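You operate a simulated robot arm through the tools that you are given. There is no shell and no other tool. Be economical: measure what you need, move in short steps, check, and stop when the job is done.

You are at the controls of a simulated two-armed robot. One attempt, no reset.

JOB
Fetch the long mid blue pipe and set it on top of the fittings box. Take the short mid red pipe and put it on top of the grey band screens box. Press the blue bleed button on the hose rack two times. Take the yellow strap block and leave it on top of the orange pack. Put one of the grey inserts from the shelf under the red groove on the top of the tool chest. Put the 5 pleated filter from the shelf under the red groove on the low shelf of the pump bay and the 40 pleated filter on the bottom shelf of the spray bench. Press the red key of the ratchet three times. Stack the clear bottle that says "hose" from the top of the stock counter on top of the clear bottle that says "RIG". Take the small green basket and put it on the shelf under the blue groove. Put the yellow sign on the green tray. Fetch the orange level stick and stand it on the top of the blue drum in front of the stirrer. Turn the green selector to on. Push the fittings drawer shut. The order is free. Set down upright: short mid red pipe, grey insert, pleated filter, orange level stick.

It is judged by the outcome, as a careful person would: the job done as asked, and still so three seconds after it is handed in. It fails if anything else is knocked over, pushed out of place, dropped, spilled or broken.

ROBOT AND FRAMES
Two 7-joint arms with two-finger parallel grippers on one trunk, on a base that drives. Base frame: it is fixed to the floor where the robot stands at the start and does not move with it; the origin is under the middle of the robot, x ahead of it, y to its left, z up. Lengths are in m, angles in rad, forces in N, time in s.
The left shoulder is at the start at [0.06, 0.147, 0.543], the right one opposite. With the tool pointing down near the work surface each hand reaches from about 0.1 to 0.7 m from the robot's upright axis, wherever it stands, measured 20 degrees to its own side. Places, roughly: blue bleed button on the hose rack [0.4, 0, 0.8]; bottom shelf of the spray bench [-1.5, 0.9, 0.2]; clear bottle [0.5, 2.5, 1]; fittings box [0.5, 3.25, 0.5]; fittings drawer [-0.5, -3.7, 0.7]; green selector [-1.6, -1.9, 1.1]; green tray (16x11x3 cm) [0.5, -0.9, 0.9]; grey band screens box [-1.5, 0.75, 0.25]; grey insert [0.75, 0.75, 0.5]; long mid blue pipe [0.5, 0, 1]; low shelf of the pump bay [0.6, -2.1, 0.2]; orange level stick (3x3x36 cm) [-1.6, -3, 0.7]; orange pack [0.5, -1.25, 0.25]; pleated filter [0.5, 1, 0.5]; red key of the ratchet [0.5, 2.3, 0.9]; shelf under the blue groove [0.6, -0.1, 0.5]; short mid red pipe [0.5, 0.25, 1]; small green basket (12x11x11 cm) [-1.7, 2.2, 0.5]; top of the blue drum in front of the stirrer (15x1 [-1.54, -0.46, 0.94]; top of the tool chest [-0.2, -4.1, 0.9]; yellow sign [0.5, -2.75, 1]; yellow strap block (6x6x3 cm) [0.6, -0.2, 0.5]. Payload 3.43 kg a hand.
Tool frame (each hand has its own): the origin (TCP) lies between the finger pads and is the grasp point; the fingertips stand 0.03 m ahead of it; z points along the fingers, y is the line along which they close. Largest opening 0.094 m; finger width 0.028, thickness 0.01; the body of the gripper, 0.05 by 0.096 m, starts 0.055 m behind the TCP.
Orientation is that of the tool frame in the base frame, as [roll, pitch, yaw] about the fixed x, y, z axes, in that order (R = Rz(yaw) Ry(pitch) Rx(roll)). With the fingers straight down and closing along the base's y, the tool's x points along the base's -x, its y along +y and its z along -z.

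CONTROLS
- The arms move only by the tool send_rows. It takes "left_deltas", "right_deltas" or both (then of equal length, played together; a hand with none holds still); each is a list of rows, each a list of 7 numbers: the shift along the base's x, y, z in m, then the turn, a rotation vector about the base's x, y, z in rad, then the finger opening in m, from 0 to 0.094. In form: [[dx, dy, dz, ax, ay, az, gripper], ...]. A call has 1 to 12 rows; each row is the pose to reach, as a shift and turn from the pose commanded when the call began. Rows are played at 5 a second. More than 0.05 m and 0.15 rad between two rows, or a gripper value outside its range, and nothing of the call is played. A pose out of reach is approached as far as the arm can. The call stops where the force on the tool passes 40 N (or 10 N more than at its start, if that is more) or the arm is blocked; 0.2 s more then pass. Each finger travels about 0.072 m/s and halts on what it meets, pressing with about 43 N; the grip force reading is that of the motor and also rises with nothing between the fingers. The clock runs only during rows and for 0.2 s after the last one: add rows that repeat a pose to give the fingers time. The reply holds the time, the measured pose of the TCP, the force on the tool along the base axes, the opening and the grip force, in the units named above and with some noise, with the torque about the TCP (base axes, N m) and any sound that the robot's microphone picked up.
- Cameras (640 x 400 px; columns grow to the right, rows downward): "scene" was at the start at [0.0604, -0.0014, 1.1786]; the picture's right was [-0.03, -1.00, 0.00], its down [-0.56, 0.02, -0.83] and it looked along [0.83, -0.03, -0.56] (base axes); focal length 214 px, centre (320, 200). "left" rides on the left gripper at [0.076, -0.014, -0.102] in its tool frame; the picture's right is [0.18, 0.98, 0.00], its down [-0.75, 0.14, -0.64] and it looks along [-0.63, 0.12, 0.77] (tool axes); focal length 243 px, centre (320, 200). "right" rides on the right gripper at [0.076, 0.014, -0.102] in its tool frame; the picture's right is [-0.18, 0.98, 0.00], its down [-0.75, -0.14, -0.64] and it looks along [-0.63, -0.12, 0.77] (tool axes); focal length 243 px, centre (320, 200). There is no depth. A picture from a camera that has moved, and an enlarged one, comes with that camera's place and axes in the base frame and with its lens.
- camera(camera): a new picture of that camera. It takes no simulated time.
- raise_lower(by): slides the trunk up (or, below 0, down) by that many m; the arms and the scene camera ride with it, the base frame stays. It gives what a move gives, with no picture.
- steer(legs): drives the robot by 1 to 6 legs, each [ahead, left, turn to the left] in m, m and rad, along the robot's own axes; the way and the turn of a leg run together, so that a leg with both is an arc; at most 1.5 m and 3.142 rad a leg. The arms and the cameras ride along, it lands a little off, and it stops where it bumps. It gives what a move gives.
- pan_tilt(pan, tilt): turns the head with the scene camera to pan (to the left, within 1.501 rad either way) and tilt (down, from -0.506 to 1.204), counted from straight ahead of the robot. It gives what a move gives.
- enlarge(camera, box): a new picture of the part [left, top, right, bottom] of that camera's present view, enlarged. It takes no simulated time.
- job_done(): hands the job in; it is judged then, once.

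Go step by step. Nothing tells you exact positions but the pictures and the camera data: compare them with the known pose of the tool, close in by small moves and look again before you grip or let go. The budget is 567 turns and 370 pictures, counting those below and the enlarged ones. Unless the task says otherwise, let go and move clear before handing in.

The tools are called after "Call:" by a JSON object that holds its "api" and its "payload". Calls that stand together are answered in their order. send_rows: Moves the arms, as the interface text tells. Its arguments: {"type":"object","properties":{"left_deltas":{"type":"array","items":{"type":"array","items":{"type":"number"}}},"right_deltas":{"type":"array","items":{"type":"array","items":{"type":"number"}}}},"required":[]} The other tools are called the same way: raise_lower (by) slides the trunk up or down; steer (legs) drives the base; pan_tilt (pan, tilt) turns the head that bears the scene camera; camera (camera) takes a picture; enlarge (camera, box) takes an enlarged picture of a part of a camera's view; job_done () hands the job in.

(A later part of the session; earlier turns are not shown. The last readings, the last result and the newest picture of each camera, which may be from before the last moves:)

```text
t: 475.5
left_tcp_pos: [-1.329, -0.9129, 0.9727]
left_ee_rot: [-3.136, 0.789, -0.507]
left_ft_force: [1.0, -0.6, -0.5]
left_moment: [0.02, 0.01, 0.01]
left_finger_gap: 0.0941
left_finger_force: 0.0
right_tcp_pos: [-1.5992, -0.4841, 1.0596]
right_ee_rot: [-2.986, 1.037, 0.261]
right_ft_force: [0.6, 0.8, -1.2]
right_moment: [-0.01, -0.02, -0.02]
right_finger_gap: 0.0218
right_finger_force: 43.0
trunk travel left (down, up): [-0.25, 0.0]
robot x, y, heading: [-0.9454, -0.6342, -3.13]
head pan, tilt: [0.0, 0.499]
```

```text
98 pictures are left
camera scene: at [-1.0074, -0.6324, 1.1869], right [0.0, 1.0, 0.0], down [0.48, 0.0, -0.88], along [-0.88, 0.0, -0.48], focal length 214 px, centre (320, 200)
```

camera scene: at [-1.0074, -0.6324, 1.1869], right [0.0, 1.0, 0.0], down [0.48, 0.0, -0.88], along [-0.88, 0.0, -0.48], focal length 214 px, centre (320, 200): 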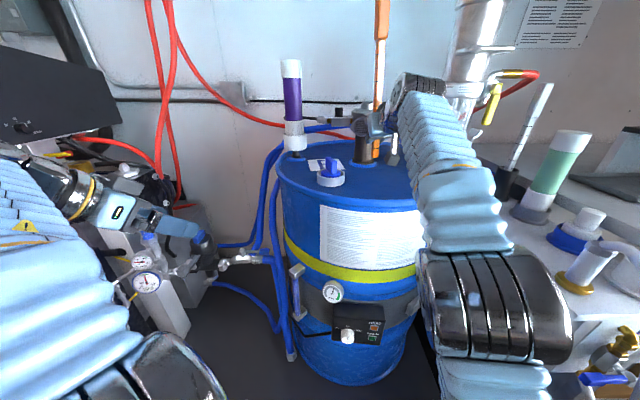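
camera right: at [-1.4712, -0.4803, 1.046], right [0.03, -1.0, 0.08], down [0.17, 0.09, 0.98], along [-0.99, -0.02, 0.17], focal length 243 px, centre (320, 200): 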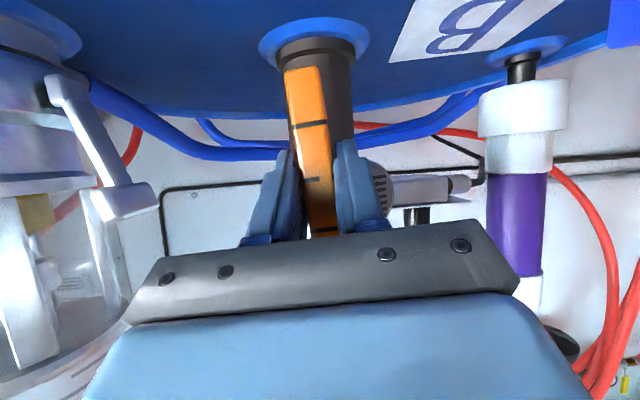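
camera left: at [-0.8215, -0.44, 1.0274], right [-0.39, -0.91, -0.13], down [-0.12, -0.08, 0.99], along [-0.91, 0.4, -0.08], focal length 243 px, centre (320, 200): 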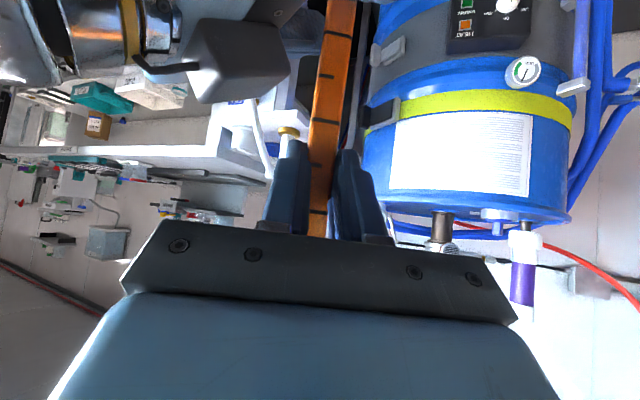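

The stick hangs over the free lid before the stirrer. Lower to contact.

Call:
{"api": "send_rows", "payload": {"right_deltas": [[0, 0, -0.02, 0, 0, 0, 0.005], [0, 0, -0.035, 0, 0, 0, 0.005], [0, 0, -0.042, 0, 0, 0, 0.005], [0, 0, -0.048, 0, 0, 0, 0.005], [0, 0, -0.054, 0, 0, 0, 0.005], [0, 0, -0.06, 0, 0, 0, 0.005], [0, 0, -0.066, 0, 0, 0, 0.005], [0, 0, -0.072, 0, 0, 0, 0.005], [0, 0, -0.078, 0, 0, 0, 0.005]]}}

Call:
{"api": "camera", "payload": {"camera": "right"}}

Call:
{"api": "camera", "payload": {"camera": "scene"}}

```text
t: 477.1
left_tcp_pos: [-1.3291, -0.9144, 0.9706]
left_ee_rot: [-3.134, 0.79, -0.507]
left_ft_force: [-0.4, 0.0, 0.4]
left_moment: [-0.03, -0.02, 0.0]
left_finger_gap: 0.0943
left_finger_force: 0.0
right_tcp_pos: [-1.5982, -0.4835, 1.0042]
right_ee_rot: [-2.98, 1.06, 0.265]
right_ft_force: [-3.6, 0.3, 15.6]
right_moment: [-0.03, 0.08, -0.01]
right_finger_gap: 0.0219
right_finger_force: 42.9
trunk travel left (down, up): [-0.25, 0.0]
robot x, y, heading: [-0.946, -0.6304, -3.136]
head pan, tilt: [0.0, 0.499]
stopped in row 8 (right hand): the force on the tool passed its limit at 40 N (the readings are from after the stop); the commanded pose is now the measured one
```

```text
97 pictures are left
camera right: at [-1.4708, -0.4809, 0.9874], right [0.03, -1.0, 0.08], down [0.19, 0.09, 0.98], along [-0.98, -0.02, 0.19], focal length 243 px, centre (320, 200)
```

right: 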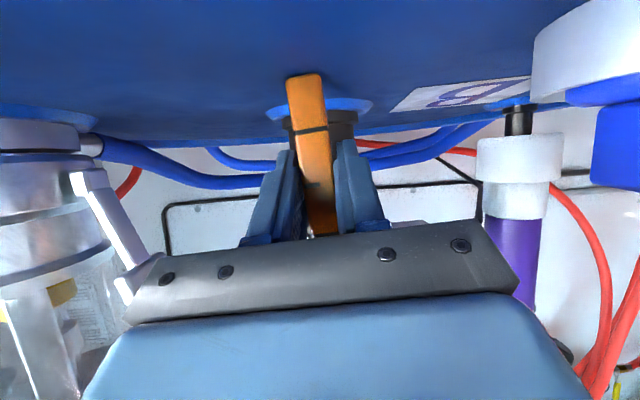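

```text
96 pictures are left
camera scene: at [-1.0065, -0.6328, 1.1868], right [0.0, 1.0, 0.0], down [0.48, 0.0, -0.88], along [-0.88, 0.0, -0.48], focal length 214 px, centre (320, 200)
```

scene: 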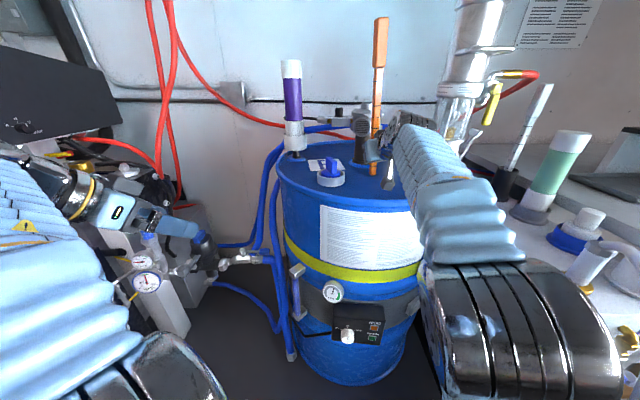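

Call:
{"api": "enlarge", "payload": {"camera": "scene", "box": [300, 0, 460, 200]}}

```text
2.00 times, centred on (380, 100) of scene
camera zoom: at [-1.0065, -0.6328, 1.1868], right [0.0, 1.0, 0.0], down [0.48, 0.0, -0.88], along [-0.88, 0.0, -0.48], focal length 429 px, centre (200, 400)
```

zoom: 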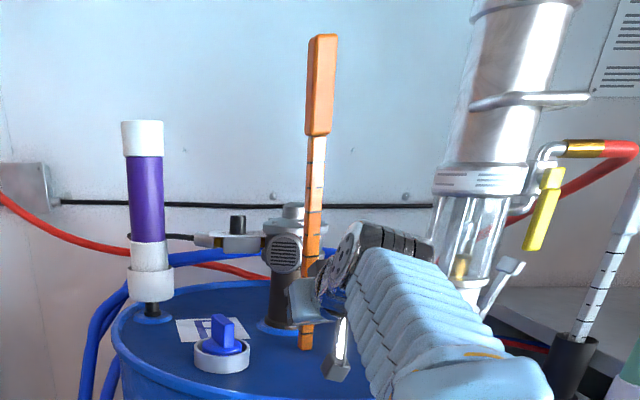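

The stick leans ~4° toward −y. I lift a few millimetres and correct it before letting go.

Call:
{"api": "send_rows", "payload": {"right_deltas": [[0, 0, 0.008, 0, 0, 0, 0.005], [0, 0.003, 0.01, -0.03, 0, 0, 0.005], [0, 0.004, 0.01, -0.06, 0, 0, 0.005], [0, 0.004, 0.01, -0.06, 0, 0, 0.005]]}}

Call:
{"api": "enlarge", "payload": {"camera": "scene", "box": [300, 0, 460, 200]}}

Call:
{"api": "camera", "payload": {"camera": "right"}}

```text
t: 478.1
left_tcp_pos: [-1.3297, -0.9145, 0.9729]
left_ee_rot: [-3.134, 0.789, -0.507]
left_ft_force: [0.0, -0.6, -0.5]
left_moment: [-0.01, 0.03, -0.01]
left_finger_gap: 0.0941
left_finger_force: 0.1
right_tcp_pos: [-1.5999, -0.4801, 1.0108]
right_ee_rot: [-3.102, 1.065, 0.157]
right_ft_force: [-0.2, 0.0, -1.2]
right_moment: [0.0, 0.0, 0.0]
right_finger_gap: 0.0217
right_finger_force: 43.5
trunk travel left (down, up): [-0.25, 0.0]
robot x, y, heading: [-0.949, -0.6313, -3.143]
head pan, tilt: [0.0, 0.499]
```

```text
2.00 times, centred on (380, 100) of scene
camera zoom: at [-1.0075, -0.6325, 1.1869], right [0.0, 1.0, 0.0], down [0.48, 0.0, -0.88], along [-0.88, 0.0, -0.48], focal length 429 px, centre (200, 400)
```

zoom: 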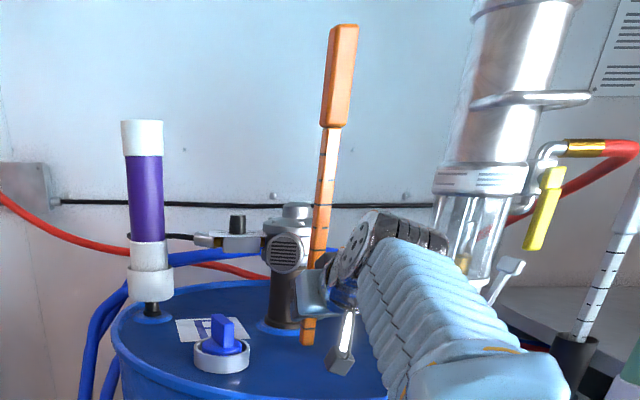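

```text
93 pictures are left
camera right: at [-1.4713, -0.4777, 0.9954], right [0.03, -0.99, 0.14], down [0.18, 0.15, 0.97], along [-0.98, -0.01, 0.18], focal length 243 px, centre (320, 200)
```

right: 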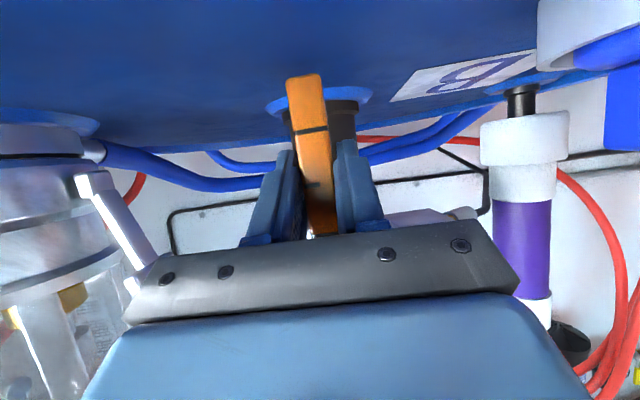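

Lateral lean is fixed. I also take out a slight lean toward me (about y −0.035), then set down.

Call:
{"api": "send_rows", "payload": {"right_deltas": [[0, 0, 0, 0, -0.035, 0, 0.005], [0.001, 0, -0.006, 0, -0.035, 0, 0.005], [0.001, 0, -0.009, 0, -0.035, 0, 0.005], [0.001, 0, -0.012, 0, -0.035, 0, 0.005]]}}

Call:
{"api": "enlarge", "payload": {"camera": "scene", "box": [300, 0, 460, 200]}}

Call:
{"api": "camera", "payload": {"camera": "left"}}

```text
t: 479.1
left_tcp_pos: [-1.3281, -0.9151, 0.9729]
left_ee_rot: [-3.133, 0.79, -0.506]
left_ft_force: [0.1, 0.1, -0.1]
left_moment: [0.0, -0.01, -0.01]
left_finger_gap: 0.094
left_finger_force: 0.0
right_tcp_pos: [-1.5968, -0.48, 1.0042]
right_ee_rot: [-3.112, 1.038, 0.147]
right_ft_force: [-7.0, 1.8, 22.4]
right_moment: [-0.11, 0.32, -0.03]
right_finger_gap: 0.0222
right_finger_force: 42.9
trunk travel left (down, up): [-0.25, 0.0]
robot x, y, heading: [-0.9501, -0.6283, -3.142]
head pan, tilt: [0.0, 0.499]
```

```text
2.00 times, centred on (380, 100) of scene
camera zoom: at [-1.0064, -0.6327, 1.1875], right [0.0, 1.0, 0.0], down [0.48, 0.0, -0.88], along [-0.88, 0.0, -0.48], focal length 429 px, centre (200, 400)
```

zoom: 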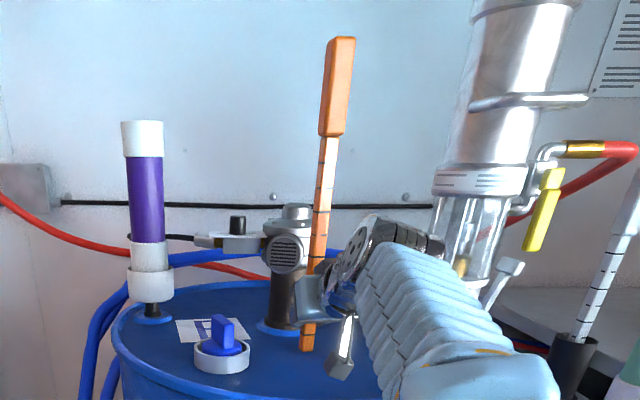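

```text
91 pictures are left
camera left: at [-1.2119, -0.9647, 0.9919], right [-0.37, -0.92, -0.14], down [-0.14, -0.09, 0.99], along [-0.92, 0.38, -0.09], focal length 243 px, centre (320, 200)
```

left: 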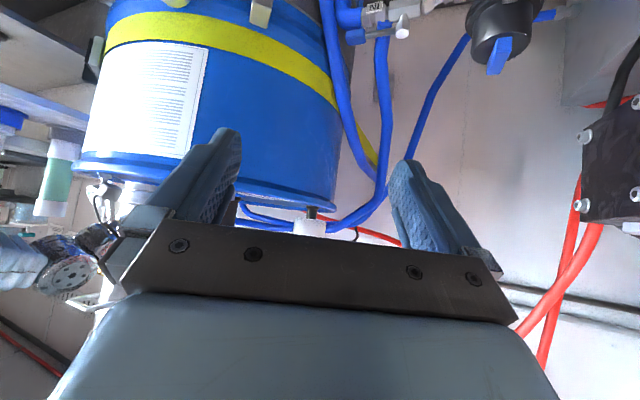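

On the lid, standing straight. Ease up and open slowly.

Call:
{"api": "send_rows", "payload": {"right_deltas": [[0, 0, 0.002, 0, 0, 0, 0.005], [0, 0, 0.003, 0, 0, 0, 0.02], [0, 0, 0.003, 0, 0, 0, 0.025], [0, 0, 0.003, 0, 0, 0, 0.03], [0, 0, 0.003, 0, 0, 0, 0.04], [0, 0, 0.003, 0, 0, 0, 0.05]]}}

Call:
{"api": "enlarge", "payload": {"camera": "scene", "box": [300, 0, 460, 200]}}

Call:
{"api": "camera", "payload": {"camera": "right"}}

```text
t: 480.5
left_tcp_pos: [-1.3291, -0.9145, 0.9706]
left_ee_rot: [-3.136, 0.791, -0.507]
left_ft_force: [-0.6, -0.1, -0.4]
left_moment: [0.0, 0.01, 0.0]
left_finger_gap: 0.0941
left_finger_force: 0.1
right_tcp_pos: [-1.5995, -0.4799, 1.0024]
right_ee_rot: [-3.112, 1.03, 0.148]
right_ft_force: [-0.4, -0.6, 0.2]
right_moment: [-0.02, -0.01, 0.01]
right_finger_gap: 0.05
right_finger_force: 0.0
trunk travel left (down, up): [-0.25, 0.0]
robot x, y, heading: [-0.9471, -0.6321, -3.139]
head pan, tilt: [0.0, 0.499]
```

```text
2.00 times, centred on (380, 100) of scene
camera zoom: at [-1.0073, -0.6325, 1.1869], right [0.0, 1.0, 0.0], down [0.48, 0.0, -0.88], along [-0.88, 0.0, -0.48], focal length 429 px, centre (200, 400)
```

zoom: 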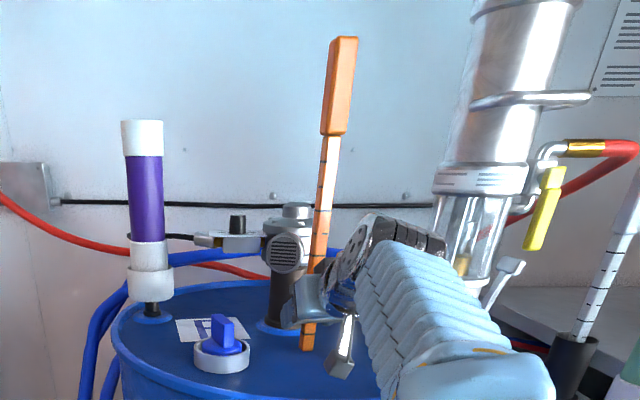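

```text
89 pictures are left
camera right: at [-1.4703, -0.4774, 0.9911], right [0.03, -0.99, 0.14], down [0.15, 0.15, 0.98], along [-0.99, -0.01, 0.15], focal length 243 px, centre (320, 200)
```

right: 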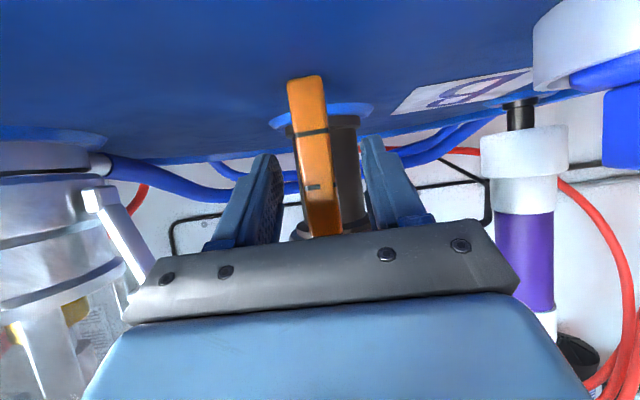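

Standing by itself. Withdraw straight back.

Call:
{"api": "send_rows", "payload": {"right_deltas": [[0.02, 0.003, 0.0, 0, 0, 0, 0.05], [0.05, 0.0075, 0.0, 0, 0, 0, 0.05], [0.09, 0.013, 0.0, 0, 0, 0, 0.05], [0.13, 0.02, 0.005, 0, 0, 0, 0.05], [0.17, 0.03, 0.01, 0, 0, 0, 0.05]]}}

Call:
{"api": "steer", "payload": {"legs": [[-0.42, 0, 0]]}}

Call:
{"api": "camera", "payload": {"camera": "scene"}}

```text
t: 481.7
left_tcp_pos: [-1.3299, -0.916, 0.9717]
left_ee_rot: [-3.134, 0.788, -0.506]
left_ft_force: [0.0, 0.2, 0.4]
left_moment: [0.0, 0.02, -0.03]
left_finger_gap: 0.0937
left_finger_force: 0.1
right_tcp_pos: [-1.4256, -0.4525, 1.0108]
right_ee_rot: [-3.113, 1.029, 0.147]
right_ft_force: [-1.2, 0.9, -0.1]
right_moment: [0.04, -0.03, 0.0]
right_finger_gap: 0.0499
right_finger_force: 0.1
trunk travel left (down, up): [-0.25, 0.0]
robot x, y, heading: [-0.9492, -0.6349, -3.141]
head pan, tilt: [0.0, 0.499]
```

```text
t: 484.3
left_tcp_pos: [-0.9148, -0.9129, 0.9724]
left_ee_rot: [-3.134, 0.789, -0.502]
left_ft_force: [-0.2, -0.4, 0.4]
left_moment: [0.0, 0.0, 0.02]
left_finger_gap: 0.0939
left_finger_force: 0.0
right_tcp_pos: [-1.0138, -0.4519, 1.0113]
right_ee_rot: [-3.112, 1.03, 0.152]
right_ft_force: [-0.7, 0.5, -0.2]
right_moment: [0.03, -0.05, -0.03]
right_finger_gap: 0.0502
right_finger_force: 0.1
trunk travel left (down, up): [-0.25, 0.0]
robot x, y, heading: [-0.5351, -0.6316, -3.139]
head pan, tilt: [0.0, 0.499]
```

```text
88 pictures are left
camera scene: at [-0.5944, -0.6306, 1.1869], right [-0.01, 1.0, 0.0], down [0.48, 0.0, -0.88], along [-0.88, -0.01, -0.48], focal length 214 px, centre (320, 200)
```

scene: 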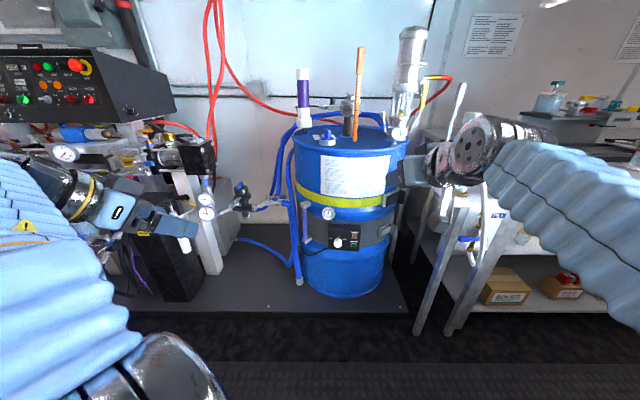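

The stick stands on the drum. Remaining: the yellow sign and the strap block. I reset both hands and turn around.

Call:
{"api": "send_rows", "payload": {"right_deltas": [[0.02, 0.02, -0.03, 0, -0.1, -0.04, 0.07], [0.04, 0.04, -0.06, 0, -0.2, -0.08, 0.09], [0.06, 0.07, -0.09, 0, -0.25, -0.12, 0.094], [0.08, 0.1, -0.12, 0, -0.25, -0.15, 0.094], [0.1, 0.13, -0.14, 0, -0.25, -0.15, 0.094]], "left_deltas": [[0, -0.02, -0.02, 0, 0, 0.12, 0.094], [0, -0.04, -0.04, 0, 0, 0.24, 0.094], [0, -0.05, -0.06, 0, 0, 0.36, 0.094], [0, -0.06, -0.08, 0, 0, 0.5, 0.094], [0, -0.06, -0.1, 0, 0, 0.5, 0.094]]}}

Call:
{"api": "steer", "payload": {"legs": [[0, 0, 1.571], [0, 0, 1.568], [0, -1.0, 0], [0, -0.8, 0]]}}

Call:
{"api": "pan_tilt", "payload": {"pan": 0.0, "tilt": 0.6}}

Call:
{"api": "camera", "payload": {"camera": "scene"}}

```text
t: 485.5
left_tcp_pos: [-0.9198, -0.9737, 0.8694]
left_ee_rot: [-3.135, 0.791, -0.001]
left_ft_force: [0.2, -0.3, 0.5]
left_moment: [0.0, 0.0, -0.04]
left_finger_gap: 0.094
left_finger_force: 0.1
left hand out of reach, approached as far as the arm can: row 1, 2, 3, 4, 5
right_tcp_pos: [-0.9152, -0.3211, 0.8716]
right_ee_rot: [-3.139, 0.781, -0.019]
right_ft_force: [0.0, 0.4, -0.5]
right_moment: [0.0, -0.02, 0.0]
right_finger_gap: 0.0939
right_finger_force: 0.1
trunk travel left (down, up): [-0.25, 0.0]
robot x, y, heading: [-0.5348, -0.6297, -3.137]
head pan, tilt: [0.0, 0.499]
```

```text
t: 502.2
left_tcp_pos: [-0.1773, -2.1152, 0.8712]
left_ee_rot: [-3.136, 0.791, 3.1]
left_ft_force: [-0.1, 0.2, 0.1]
left_moment: [-0.06, -0.02, -0.03]
left_finger_gap: 0.0938
left_finger_force: 0.0
right_tcp_pos: [-0.2068, -2.7638, 0.8714]
right_ee_rot: [-3.139, 0.781, 3.082]
right_ft_force: [-0.8, 0.1, -0.1]
right_moment: [0.03, 0.0, 0.05]
right_finger_gap: 0.0938
right_finger_force: 0.1
trunk travel left (down, up): [-0.25, 0.0]
robot x, y, heading: [-0.5758, -2.4383, -0.033]
head pan, tilt: [0.0, 0.499]
```

```text
t: 502.9
left_tcp_pos: [-0.1768, -2.1144, 0.8705]
left_ee_rot: [-3.134, 0.789, 3.1]
left_ft_force: [-0.1, -0.2, 0.3]
left_moment: [-0.02, -0.02, -0.04]
left_finger_gap: 0.0939
left_finger_force: 0.0
right_tcp_pos: [-0.2075, -2.7653, 0.8715]
right_ee_rot: [-3.14, 0.782, 3.082]
right_ft_force: [-0.5, -0.5, -0.2]
right_moment: [-0.05, 0.03, 0.0]
right_finger_gap: 0.0942
right_finger_force: 0.1
trunk travel left (down, up): [-0.25, 0.0]
robot x, y, heading: [-0.5729, -2.4408, -0.035]
head pan, tilt: [0.0, 0.6]
```

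```text
87 pictures are left
camera scene: at [-0.5146, -2.441, 1.1779], right [-0.03, -1.0, 0.0], down [-0.56, 0.02, -0.83], along [0.82, -0.03, -0.56], focal length 214 px, centre (320, 200)
```

scene: 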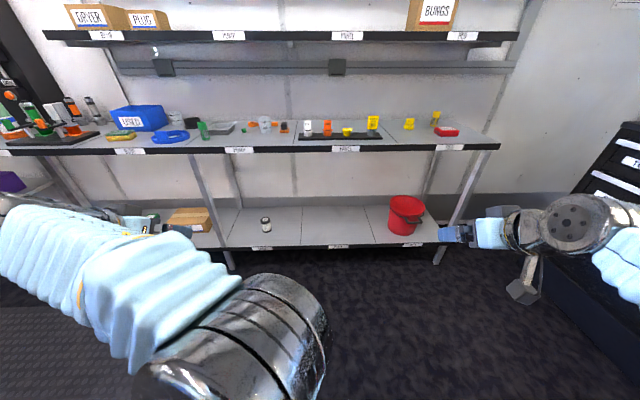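

Call:
{"api": "enlarge", "payload": {"camera": "scene", "box": [290, 100, 470, 160]}}

Call:
{"api": "enlarge", "payload": {"camera": "scene", "box": [340, 100, 450, 150]}}

```text
3.56 times, centred on (380, 130) of scene
camera zoom: at [-0.5146, -2.441, 1.1779], right [-0.03, -1.0, 0.0], down [-0.56, 0.02, -0.83], along [0.82, -0.03, -0.56], focal length 763 px, centre (107, 449)
```

zoom: 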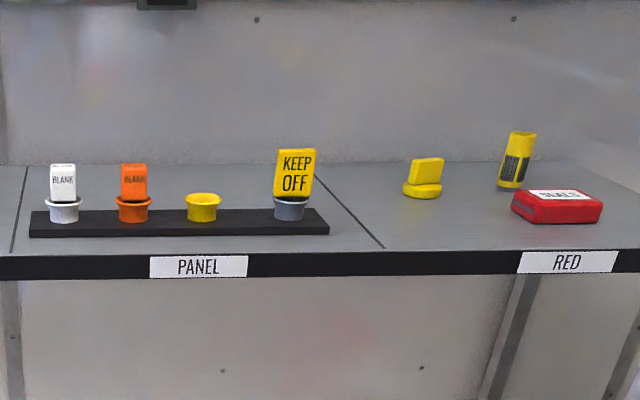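

```text
5.82 times, centred on (395, 125) of scene
camera zoom: at [-0.5146, -2.441, 1.1779], right [-0.03, -1.0, 0.0], down [-0.56, 0.02, -0.83], along [0.82, -0.03, -0.56], focal length 1248 px, centre (-116, 636)
```

zoom: 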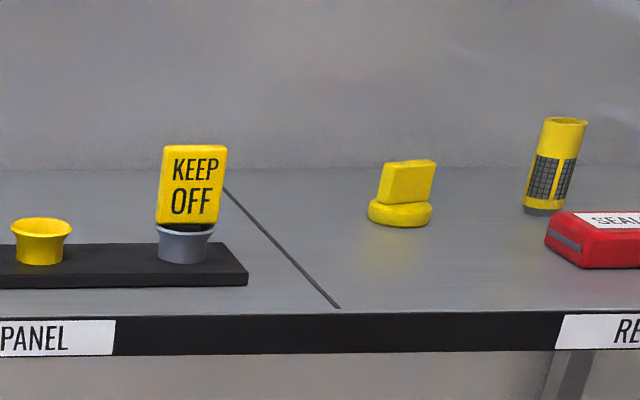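

The KEEP OFF sign stands in a grey cup at (0.47, −2.717); plate z 0.90–0.953. I drive in and bring the right hand to it, fairly level.

Call:
{"api": "steer", "payload": {"legs": [[0.42, 0, 0.034]]}}

Call:
{"api": "send_rows", "payload": {"right_deltas": [[0.02, 0.01, 0.02, 0, -0.1, 0.01, 0.094], [0.04, 0.02, 0.04, 0, -0.2, 0.02, 0.094], [0.06, 0.03, 0.055, 0, -0.22, 0.03, 0.094], [0.07, 0.04, 0.06, 0, -0.22, 0.03, 0.094]]}}

Call:
{"api": "camera", "payload": {"camera": "right"}}

```text
t: 505.4
left_tcp_pos: [0.232, -2.1115, 0.8703]
left_ee_rot: [-3.134, 0.79, 3.127]
left_ft_force: [-0.9, -0.3, 0.5]
left_moment: [-0.01, -0.02, -0.04]
left_finger_gap: 0.0941
left_finger_force: 0.1
right_tcp_pos: [0.2207, -2.7618, 0.8717]
right_ee_rot: [-3.139, 0.78, 3.11]
right_ft_force: [-0.5, -0.2, -0.1]
right_moment: [-0.02, -0.02, -0.02]
right_finger_gap: 0.0939
right_finger_force: 0.0
trunk travel left (down, up): [-0.25, 0.0]
robot x, y, heading: [-0.1579, -2.4515, 0.001]
head pan, tilt: [0.0, 0.6]
```

```text
t: 506.4
left_tcp_pos: [0.231, -2.112, 0.8701]
left_ee_rot: [-3.133, 0.792, 3.129]
left_ft_force: [0.3, 0.0, 0.3]
left_moment: [-0.01, 0.03, 0.02]
left_finger_gap: 0.0938
left_finger_force: 0.0
right_tcp_pos: [0.2896, -2.7216, 0.9329]
right_ee_rot: [3.137, 1.001, 3.136]
right_ft_force: [-0.4, 0.1, -0.2]
right_moment: [0.0, -0.01, -0.01]
right_finger_gap: 0.094
right_finger_force: 0.0
trunk travel left (down, up): [-0.25, 0.0]
robot x, y, heading: [-0.1573, -2.4478, -0.007]
head pan, tilt: [0.0, 0.6]
```

```text
84 pictures are left
camera right: at [0.1626, -2.7069, 0.9251], right [0.1, 0.98, 0.16], down [-0.14, -0.14, 0.98], along [0.99, -0.12, 0.12], focal length 243 px, centre (320, 200)
```

right: 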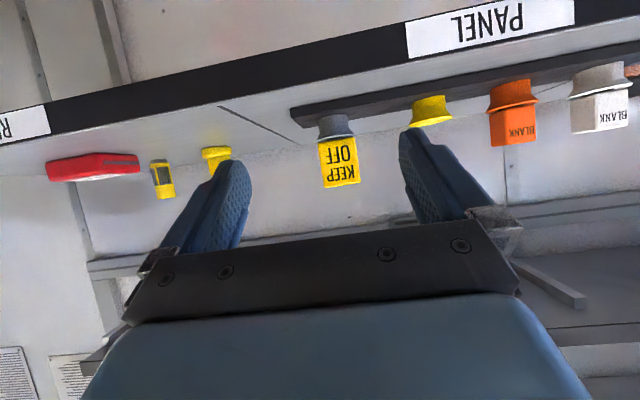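

Call:
{"api": "send_rows", "payload": {"right_deltas": [[0.045, 0.004, 0, 0, 0, 0, 0.08], [0.09, 0.008, 0, 0, 0, 0, 0.075], [0.13, 0.009, 0, 0, 0, 0, 0.075], [0.16, 0.009, -0.002, 0, 0, 0, 0.075], [0.175, 0.009, -0.003, 0, 0, 0, 0.075]]}}

Call:
{"api": "camera", "payload": {"camera": "right"}}

```text
t: 507.6
left_tcp_pos: [0.2314, -2.1115, 0.8706]
left_ee_rot: [-3.136, 0.79, 3.128]
left_ft_force: [-0.2, -0.5, 0.2]
left_moment: [-0.02, -0.01, 0.0]
left_finger_gap: 0.0939
left_finger_force: 0.1
right_tcp_pos: [0.4666, -2.7129, 0.9296]
right_ee_rot: [3.138, 1.003, 3.138]
right_ft_force: [-0.7, -0.7, 0.5]
right_moment: [0.04, 0.01, 0.0]
right_finger_gap: 0.0749
right_finger_force: 0.1
trunk travel left (down, up): [-0.25, 0.0]
robot x, y, heading: [-0.1558, -2.4458, -0.004]
head pan, tilt: [0.0, 0.6]
```

```text
83 pictures are left
camera right: at [0.3391, -2.6975, 0.9206], right [0.1, 0.98, 0.16], down [-0.13, -0.14, 0.98], along [0.99, -0.12, 0.12], focal length 243 px, centre (320, 200)
```

right: 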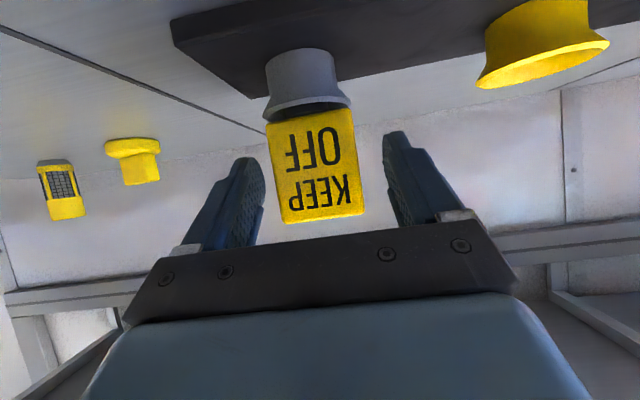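

Call:
{"api": "send_rows", "payload": {"right_deltas": [[0, 0, 0, 0, 0, 0, 0.06], [0, 0, 0, 0, 0, 0, 0.045], [0, 0, 0, 0, 0, 0, 0.03], [0, 0, 0, 0, 0, 0, 0.03], [0, 0, 0.012, 0, 0, 0, 0.03], [0, 0, 0.025, 0, 0, 0, 0.03], [0, 0, 0.04, 0, 0, 0, 0.03]]}}

Call:
{"api": "camera", "payload": {"camera": "right"}}

```text
t: 509.2
left_tcp_pos: [0.2319, -2.1113, 0.8706]
left_ee_rot: [-3.134, 0.789, 3.126]
left_ft_force: [-0.3, -0.5, -0.4]
left_moment: [0.0, 0.01, -0.02]
left_finger_gap: 0.0941
left_finger_force: 0.1
right_tcp_pos: [0.4673, -2.7135, 0.9685]
right_ee_rot: [3.138, 1.001, 3.138]
right_ft_force: [0.4, 0.1, -0.2]
right_moment: [-0.02, 0.03, 0.0]
right_finger_gap: 0.0509
right_finger_force: 43.2
trunk travel left (down, up): [-0.25, 0.0]
robot x, y, heading: [-0.1575, -2.45, 0.001]
head pan, tilt: [0.0, 0.6]
```

```text
82 pictures are left
camera right: at [0.3392, -2.6985, 0.9603], right [0.1, 0.98, 0.16], down [-0.13, -0.14, 0.98], along [0.99, -0.12, 0.12], focal length 243 px, centre (320, 200)
```

right: 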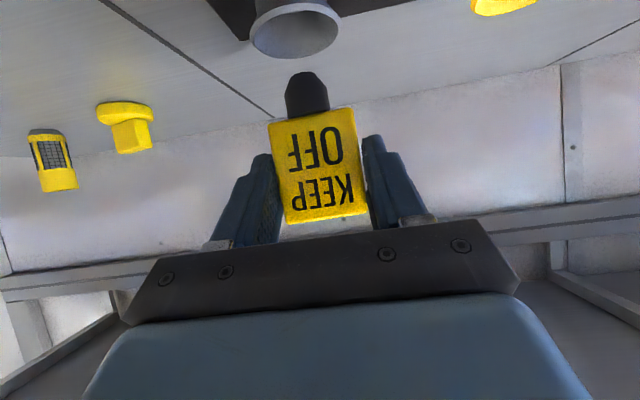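

Sign is out; the cup stays. Retreat and go to the green tray.

Call:
{"api": "send_rows", "payload": {"right_deltas": [[0, 0, 0.02, 0, 0, 0, 0.03], [-0.03, 0, 0.025, 0, 0, 0, 0.03], [-0.07, 0, 0.025, 0, 0, 0, 0.03], [-0.11, 0, 0.025, 0, 0, 0, 0.03]]}}

Call:
{"api": "steer", "payload": {"legs": [[-0.3, 0, 0], [0, 1.0, 0], [0, 0.8, 0]]}}

Call:
{"api": "camera", "payload": {"camera": "scene"}}

Call:
{"api": "enlarge", "payload": {"camera": "scene", "box": [280, 60, 520, 260]}}

```text
t: 510.2
left_tcp_pos: [0.2311, -2.1106, 0.8711]
left_ee_rot: [-3.135, 0.788, 3.128]
left_ft_force: [0.5, -0.3, -0.4]
left_moment: [0.02, 0.04, 0.01]
left_finger_gap: 0.0939
left_finger_force: 0.0
right_tcp_pos: [0.3552, -2.7144, 0.9933]
right_ee_rot: [3.137, 0.999, 3.135]
right_ft_force: [0.1, 0.2, -0.5]
right_moment: [0.04, -0.05, 0.0]
right_finger_gap: 0.0508
right_finger_force: 43.3
trunk travel left (down, up): [-0.25, 0.0]
robot x, y, heading: [-0.1569, -2.451, -0.003]
head pan, tilt: [0.0, 0.6]
```

```text
t: 521.0
left_tcp_pos: [-0.0542, -0.309, 0.8695]
left_ee_rot: [-3.136, 0.79, 3.12]
left_ft_force: [-0.3, 0.2, -0.5]
left_moment: [-0.01, 0.01, 0.02]
left_finger_gap: 0.094
left_finger_force: 0.0
right_tcp_pos: [0.0645, -0.9134, 0.9941]
right_ee_rot: [3.138, 1.001, 3.129]
right_ft_force: [0.4, -0.3, -0.5]
right_moment: [0.03, -0.01, 0.0]
right_finger_gap: 0.051
right_finger_force: 43.0
trunk travel left (down, up): [-0.25, 0.0]
robot x, y, heading: [-0.4437, -0.6469, -0.009]
head pan, tilt: [0.0, 0.6]
```

```text
81 pictures are left
camera scene: at [-0.3845, -0.6431, 1.1778], right [-0.01, -1.0, 0.0], down [-0.56, 0.01, -0.83], along [0.82, -0.01, -0.57], focal length 214 px, centre (320, 200)
```

scene: 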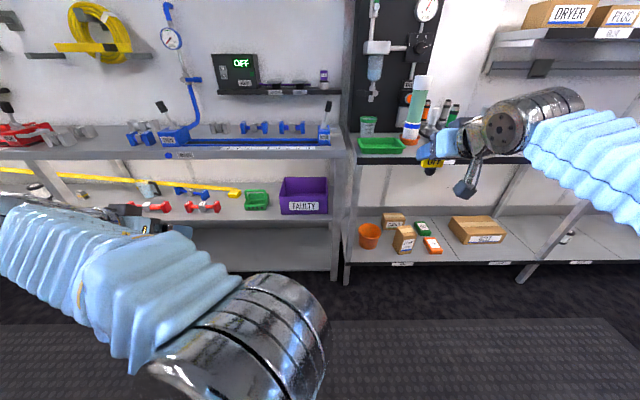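

```text
2.00 times, centred on (400, 160) of scene
camera zoom: at [-0.3845, -0.6431, 1.1778], right [-0.01, -1.0, 0.0], down [-0.56, 0.01, -0.83], along [0.82, -0.01, -0.57], focal length 429 px, centre (160, 280)
```

zoom: 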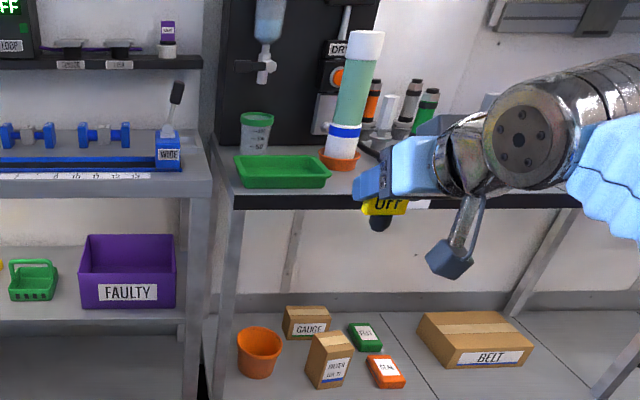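

Tray is around (0.45, −0.90). I drive in and tip the hand toward vertical so that the sign will lie down gently in the tray.

Call:
{"api": "steer", "payload": {"legs": [[0.35, -0.06, 0.009]]}}

Call:
{"api": "send_rows", "payload": {"right_deltas": [[0, 0.01, 0, 0, 0.12, 0, 0.03], [-0.01, 0.02, 0, 0, 0.24, 0, 0.03], [-0.02, 0.03, 0, 0, 0.36, 0, 0.03], [-0.02, 0.04, 0, 0, 0.48, 0, 0.03], [-0.02, 0.05, 0, 0, 0.6, 0, 0.03], [-0.02, 0.06, 0, 0, 0.72, 0, 0.03], [-0.02, 0.06, 0, 0, 0.84, 0, 0.03]]}}

Call:
{"api": "camera", "payload": {"camera": "right"}}

Call:
{"api": "camera", "payload": {"camera": "scene"}}

```text
t: 523.3
left_tcp_pos: [0.2969, -0.3723, 0.8697]
left_ee_rot: [-3.134, 0.79, 3.125]
left_ft_force: [-0.4, 0.2, 0.4]
left_moment: [-0.01, 0.01, -0.02]
left_finger_gap: 0.0941
left_finger_force: 0.0
right_tcp_pos: [0.419, -0.9748, 0.9932]
right_ee_rot: [3.138, 1.001, 3.134]
right_ft_force: [0.5, -0.5, 0.3]
right_moment: [-0.01, 0.01, 0.04]
right_finger_gap: 0.0508
right_finger_force: 43.0
trunk travel left (down, up): [-0.25, 0.0]
robot x, y, heading: [-0.0963, -0.7082, -0.009]
head pan, tilt: [0.0, 0.6]
```

```text
t: 524.9
left_tcp_pos: [0.2977, -0.3717, 0.87]
left_ee_rot: [-3.134, 0.79, 3.123]
left_ft_force: [0.2, 0.0, 0.4]
left_moment: [-0.02, 0.02, -0.03]
left_finger_gap: 0.0939
left_finger_force: 0.0
right_tcp_pos: [0.4004, -0.9152, 0.9938]
right_ee_rot: [-3.142, 0.159, 3.134]
right_ft_force: [-0.7, -1.3, -0.5]
right_moment: [0.0, 0.0, -0.02]
right_finger_gap: 0.0509
right_finger_force: 43.3
trunk travel left (down, up): [-0.25, 0.0]
robot x, y, heading: [-0.0911, -0.7088, -0.004]
head pan, tilt: [0.0, 0.6]
```

```text
79 pictures are left
camera right: at [0.3079, -0.8999, 1.0833], right [0.19, 0.98, 0.03], down [0.64, -0.14, 0.75], along [0.74, -0.12, -0.66], focal length 243 px, centre (320, 200)
```

right: 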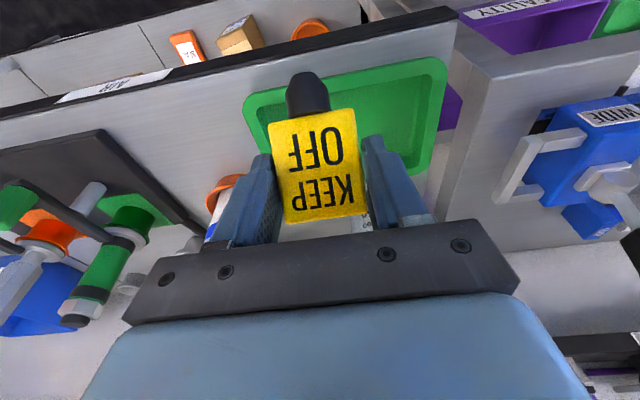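

```text
78 pictures are left
camera scene: at [-0.0315, -0.7064, 1.1778], right [-0.01, -1.0, 0.0], down [-0.56, 0.0, -0.83], along [0.83, -0.01, -0.56], focal length 214 px, centre (320, 200)
```

scene: 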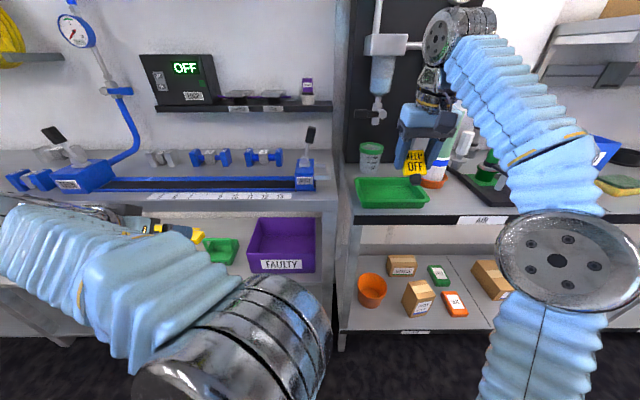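

Tray spans x 0.39–0.50, y −0.97…−0.815. I move 6 cm nearer, flatten the sign further and centre it over the tray.

Call:
{"api": "steer", "payload": {"legs": [[0.055, 0.0, 0.0]]}}

Call:
{"api": "send_rows", "payload": {"right_deltas": [[0.0, 0.01, -0.01, 0, 0.1, 0, 0.03], [0.0, 0.02, -0.025, 0, 0.2, 0, 0.03], [0.0, 0.022, -0.04, 0, 0.3, 0, 0.03], [0.0, 0.022, -0.05, 0, 0.3, 0, 0.03]]}}

Call:
{"api": "camera", "payload": {"camera": "right"}}

Call:
{"api": "enlarge", "payload": {"camera": "scene", "box": [330, 80, 490, 240]}}

```text
t: 525.8
left_tcp_pos: [0.352, -0.3731, 0.8683]
left_ee_rot: [-3.133, 0.791, 3.125]
left_ft_force: [-0.1, 0.2, 0.5]
left_moment: [0.01, -0.02, -0.01]
left_finger_gap: 0.0939
left_finger_force: 0.1
right_tcp_pos: [0.4544, -0.916, 0.9938]
right_ee_rot: [3.141, 0.162, 3.137]
right_ft_force: [-0.3, -0.3, -0.5]
right_moment: [0.03, -0.05, 0.01]
right_finger_gap: 0.051
right_finger_force: 42.4
trunk travel left (down, up): [-0.25, 0.0]
robot x, y, heading: [-0.035, -0.7131, -0.012]
head pan, tilt: [0.0, 0.6]
```

```text
t: 526.8
left_tcp_pos: [0.3545, -0.3726, 0.869]
left_ee_rot: [-3.136, 0.788, 3.122]
left_ft_force: [0.7, 0.4, 0.6]
left_moment: [0.05, -0.01, 0.02]
left_finger_gap: 0.0941
left_finger_force: 0.1
right_tcp_pos: [0.4447, -0.9036, 0.9258]
right_ee_rot: [-3.139, -0.141, 3.136]
right_ft_force: [0.4, 0.0, -0.9]
right_moment: [0.01, 0.06, -0.01]
right_finger_gap: 0.0508
right_finger_force: 43.6
right hand out of reach, approached as far as the arm can: row 1, 2, 3, 4
trunk travel left (down, up): [-0.25, 0.0]
robot x, y, heading: [-0.0385, -0.7109, -0.01]
head pan, tilt: [0.0, 0.6]
```

```text
77 pictures are left
camera right: at [0.384, -0.8881, 1.0388], right [0.19, 0.98, -0.03], down [0.84, -0.14, 0.53], along [0.52, -0.12, -0.85], focal length 243 px, centre (320, 200)
```

right: 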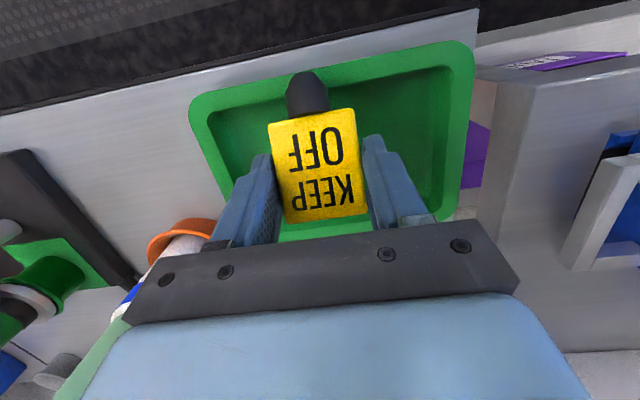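

```text
2.50 times, centred on (410, 160) of scene
camera zoom: at [0.026, -0.7077, 1.1775], right [-0.01, -1.0, 0.0], down [-0.57, 0.0, -0.82], along [0.82, -0.01, -0.57], focal length 536 px, centre (95, 300)
```

zoom: 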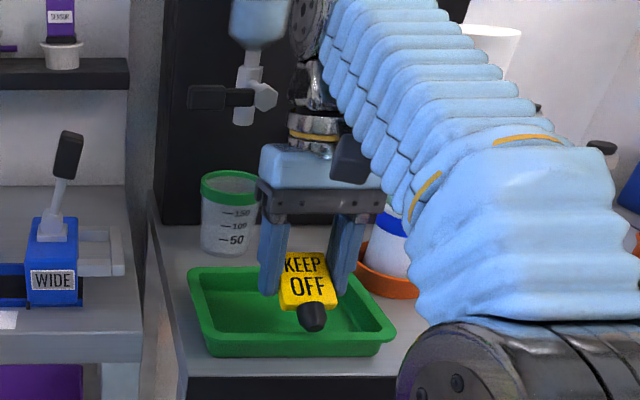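

Over the tray. Lower slowly to contact.

Call:
{"api": "send_rows", "payload": {"right_deltas": [[0.002, 0.006, -0.006, 0, 0, 0, 0.03], [0.002, 0.008, -0.012, 0, 0, 0, 0.03], [0.002, 0.008, -0.017, 0, 0, 0, 0.03], [0.002, 0.008, -0.021, 0, 0, 0, 0.03], [0.002, 0.008, -0.025, 0, 0, 0, 0.03], [0.002, 0.008, -0.029, 0, 0, 0, 0.03], [0.002, 0.008, -0.033, 0, 0, 0, 0.03]]}}

Call:
{"api": "enlarge", "payload": {"camera": "scene", "box": [360, 120, 460, 220]}}

```text
t: 528.1
left_tcp_pos: [0.3519, -0.3717, 0.8701]
left_ee_rot: [-3.134, 0.789, 3.126]
left_ft_force: [0.4, -0.9, -0.5]
left_moment: [-0.01, -0.01, 0.0]
left_finger_gap: 0.0939
left_finger_force: 0.2
right_tcp_pos: [0.4467, -0.8944, 0.9053]
right_ee_rot: [3.141, -0.13, 3.138]
right_ft_force: [3.0, 1.0, 20.5]
right_moment: [0.04, 0.8, 0.13]
right_finger_gap: 0.0511
right_finger_force: 42.5
trunk travel left (down, up): [-0.25, 0.0]
robot x, y, heading: [-0.0383, -0.7082, -0.012]
head pan, tilt: [0.0, 0.6]
stopped in row 6 (right hand): the force on the tool passed its limit at 43 N (the readings are from after the stop); the commanded pose is now the measured one
```

```text
4.00 times, centred on (410, 170) of scene
camera zoom: at [0.0228, -0.7062, 1.1777], right [-0.01, -1.0, 0.0], down [-0.56, 0.0, -0.83], along [0.83, -0.01, -0.56], focal length 858 px, centre (-40, 320)
```

zoom: 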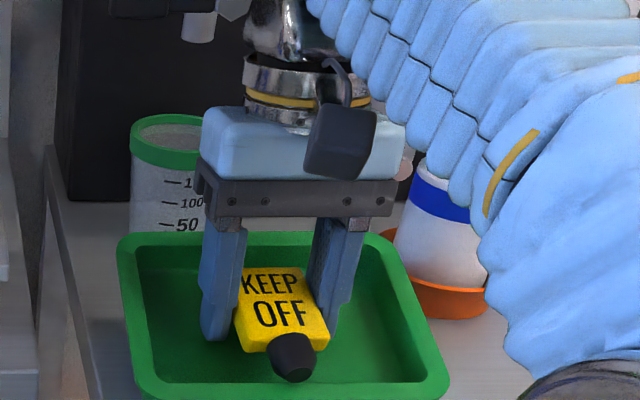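

Sign rests in the tray. Release and lift off.

Call:
{"api": "send_rows", "payload": {"right_deltas": [[0, 0, 0.001, 0, 0, 0, 0.055], [0, 0, 0.001, 0, 0, 0, 0.065], [0, 0, 0.001, 0, 0, 0, 0.07], [0, 0, 0.03, 0, 0, 0, 0.07], [-0.01, 0, 0.055, 0, 0, 0, 0.07], [-0.05, 0, 0.065, 0, 0, 0, 0.07], [-0.09, 0, 0.07, 0, -0.1, 0, 0.07]]}}

Call:
{"api": "camera", "payload": {"camera": "right"}}

```text
t: 529.8
left_tcp_pos: [0.3549, -0.371, 0.8687]
left_ee_rot: [-3.134, 0.789, 3.127]
left_ft_force: [1.0, -0.5, 0.1]
left_moment: [0.0, -0.01, -0.01]
left_finger_gap: 0.0941
left_finger_force: 0.0
right_tcp_pos: [0.361, -0.8924, 0.9733]
right_ee_rot: [-3.137, -0.036, 3.138]
right_ft_force: [0.9, 1.1, -1.1]
right_moment: [-0.03, 0.07, 0.02]
right_finger_gap: 0.0699
right_finger_force: 0.0
right hand out of reach, approached as far as the arm can: row 4, 5, 6
trunk travel left (down, up): [-0.25, 0.0]
robot x, y, heading: [-0.0344, -0.711, -0.005]
head pan, tilt: [0.0, 0.6]
```

```text
74 pictures are left
camera right: at [0.2882, -0.8764, 1.0787], right [0.19, 0.98, -0.01], down [0.78, -0.14, 0.62], along [0.6, -0.12, -0.79], focal length 243 px, centre (320, 200)
```

right: 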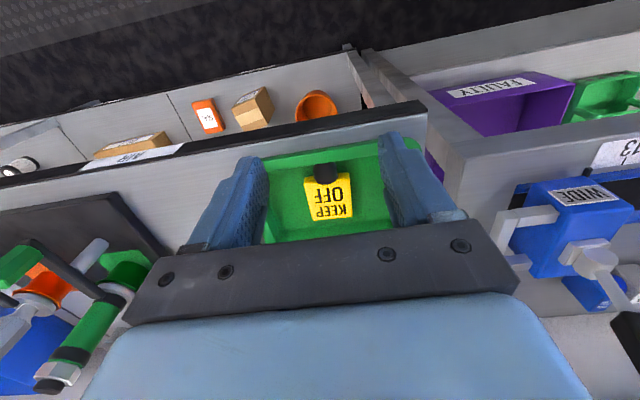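

Sign lies in the tray. Last: the strap block. I look at it and at the orange pack.

Call:
{"api": "send_rows", "payload": {"right_deltas": [[-0.02, -0.01, -0.02, 0, -0.12, 0, 0.08], [-0.03, -0.03, -0.04, 0, -0.24, 0, 0.094], [-0.03, -0.05, -0.06, 0, -0.36, 0, 0.094], [-0.03, -0.07, -0.08, 0, -0.48, 0, 0.094], [-0.03, -0.09, -0.1, 0, -0.6, 0, 0.094], [-0.03, -0.11, -0.1, 0, -0.72, 0, 0.094], [-0.03, -0.13, -0.1, 0, -0.82, 0, 0.094]]}}

Call:
{"api": "steer", "payload": {"legs": [[-0.42, 0.12, 0.005]]}}

Call:
{"api": "enlarge", "payload": {"camera": "scene", "box": [120, 120, 360, 260]}}

Call:
{"api": "enlarge", "payload": {"camera": "scene", "box": [340, 160, 500, 280]}}

```text
t: 531.4
left_tcp_pos: [0.3531, -0.3718, 0.8701]
left_ee_rot: [-3.135, 0.791, 3.126]
left_ft_force: [0.1, -0.7, -0.4]
left_moment: [-0.01, 0.01, 0.0]
left_finger_gap: 0.094
left_finger_force: 0.1
right_tcp_pos: [0.3289, -1.0258, 0.8736]
right_ee_rot: [3.139, 0.788, 3.136]
right_ft_force: [-0.6, -0.9, 0.9]
right_moment: [-0.01, 0.02, 0.01]
right_finger_gap: 0.094
right_finger_force: 0.0
trunk travel left (down, up): [-0.25, 0.0]
robot x, y, heading: [-0.0393, -0.7109, -0.008]
head pan, tilt: [0.0, 0.6]
```

```text
t: 534.0
left_tcp_pos: [-0.0734, -0.2465, 0.8702]
left_ee_rot: [-3.136, 0.79, 3.133]
left_ft_force: [0.5, 0.8, 0.8]
left_moment: [0.01, 0.01, 0.0]
left_finger_gap: 0.0939
left_finger_force: 0.1
right_tcp_pos: [-0.0939, -0.9007, 0.8738]
right_ee_rot: [3.14, 0.787, -3.138]
right_ft_force: [-0.1, -0.5, 0.3]
right_moment: [-0.01, 0.01, -0.02]
right_finger_gap: 0.0941
right_finger_force: 0.1
trunk travel left (down, up): [-0.25, 0.0]
robot x, y, heading: [-0.4603, -0.5867, -0.001]
head pan, tilt: [0.0, 0.6]
```

```text
2.67 times, centred on (240, 190) of scene
camera zoom: at [-0.3997, -0.5848, 1.1778], right [0.0, -1.0, 0.0], down [-0.57, 0.0, -0.82], along [0.82, 0.0, -0.57], focal length 572 px, centre (533, 227)
```

zoom: 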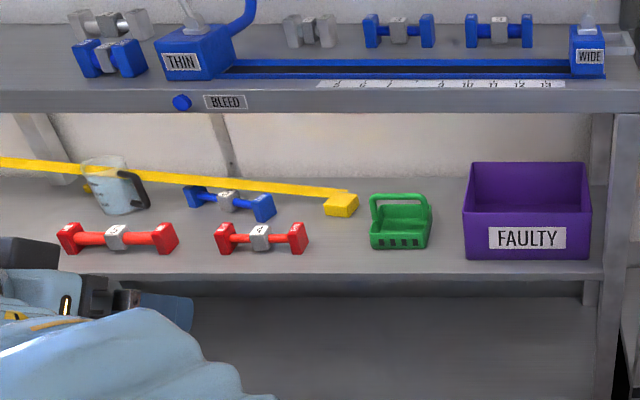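

```text
3.33 times, centred on (420, 220) of scene
camera zoom: at [-0.3997, -0.5848, 1.1778], right [0.0, -1.0, 0.0], down [-0.57, 0.0, -0.82], along [0.82, 0.0, -0.57], focal length 715 px, centre (-13, 133)
```

zoom: 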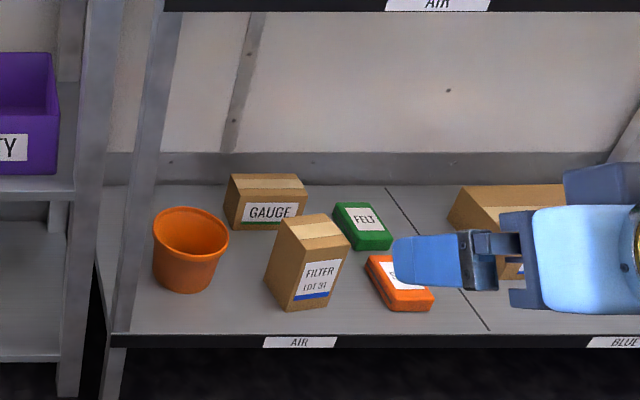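

The strap is a straight band; the block is at about (0.635, −0.176). I line up the left hand through the channel between the red pipe and the basket.

Call:
{"api": "steer", "payload": {"legs": [[0.0, 0.2, 0], [0.4, 0, 0]]}}

Call:
{"api": "send_rows", "payload": {"left_deltas": [[0.0, -0.02, -0.04, 0, 0, 0, 0.094], [0.0, -0.04, -0.08, 0, 0, 0, 0.094], [0.01, -0.06, -0.12, 0, 0, 0, 0.09], [0.02, -0.08, -0.155, 0, 0, 0, 0.085], [0.04, -0.1, -0.185, 0, 0, 0, 0.085], [0.07, -0.12, -0.21, 0, 0, 0, 0.085], [0.1, -0.13, -0.225, 0, 0, 0, 0.085]]}}

Call:
{"api": "camera", "payload": {"camera": "left"}}

Call:
{"api": "camera", "payload": {"camera": "scene"}}

```text
t: 537.7
left_tcp_pos: [0.3255, -0.0469, 0.8705]
left_ee_rot: [-3.134, 0.791, 3.135]
left_ft_force: [0.2, -0.4, 0.6]
left_moment: [0.02, 0.0, -0.01]
left_finger_gap: 0.0943
left_finger_force: 0.0
right_tcp_pos: [0.3065, -0.7011, 0.8745]
right_ee_rot: [3.14, 0.787, -3.14]
right_ft_force: [0.4, 0.4, -0.2]
right_moment: [-0.02, 0.0, 0.01]
right_finger_gap: 0.0939
right_finger_force: 0.1
trunk travel left (down, up): [-0.25, 0.0]
robot x, y, heading: [-0.061, -0.384, 0.003]
head pan, tilt: [0.0, 0.6]
```

```text
t: 539.3
left_tcp_pos: [0.4241, -0.1772, 0.644]
left_ee_rot: [-3.137, 0.787, 3.135]
left_ft_force: [0.0, 0.1, 0.7]
left_moment: [0.01, -0.02, 0.02]
left_finger_gap: 0.0851
left_finger_force: 0.2
right_tcp_pos: [0.3064, -0.7017, 0.8741]
right_ee_rot: [3.139, 0.787, -3.139]
right_ft_force: [0.7, -0.6, 0.0]
right_moment: [0.0, 0.01, -0.04]
right_finger_gap: 0.094
right_finger_force: 0.1
trunk travel left (down, up): [-0.25, 0.0]
robot x, y, heading: [-0.059, -0.3849, 0.004]
head pan, tilt: [0.0, 0.6]
```

```text
71 pictures are left
camera left: at [0.2971, -0.1902, 0.6643], right [-0.12, 0.98, -0.13], down [0.08, 0.14, 0.99], along [0.99, 0.11, -0.09], focal length 243 px, centre (320, 200)
```

left: 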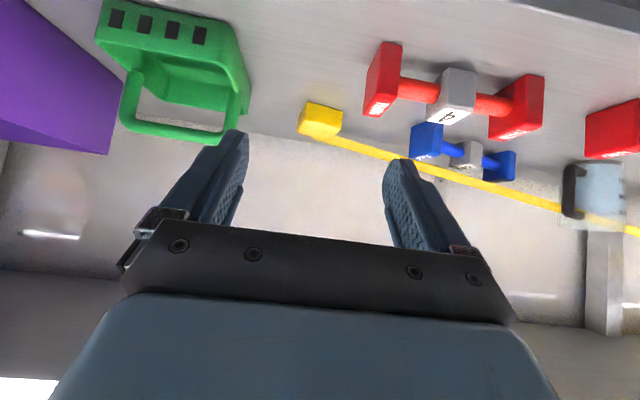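

```text
70 pictures are left
camera scene: at [-0.0009, -0.385, 1.1778], right [0.0, -1.0, 0.0], down [-0.56, 0.0, -0.83], along [0.83, 0.0, -0.56], focal length 214 px, centre (320, 200)
```

scene: 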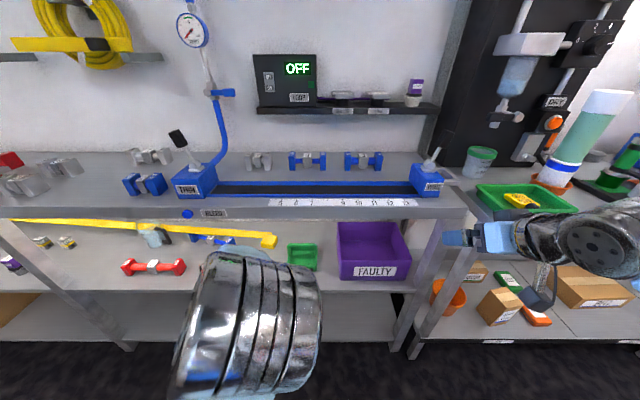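

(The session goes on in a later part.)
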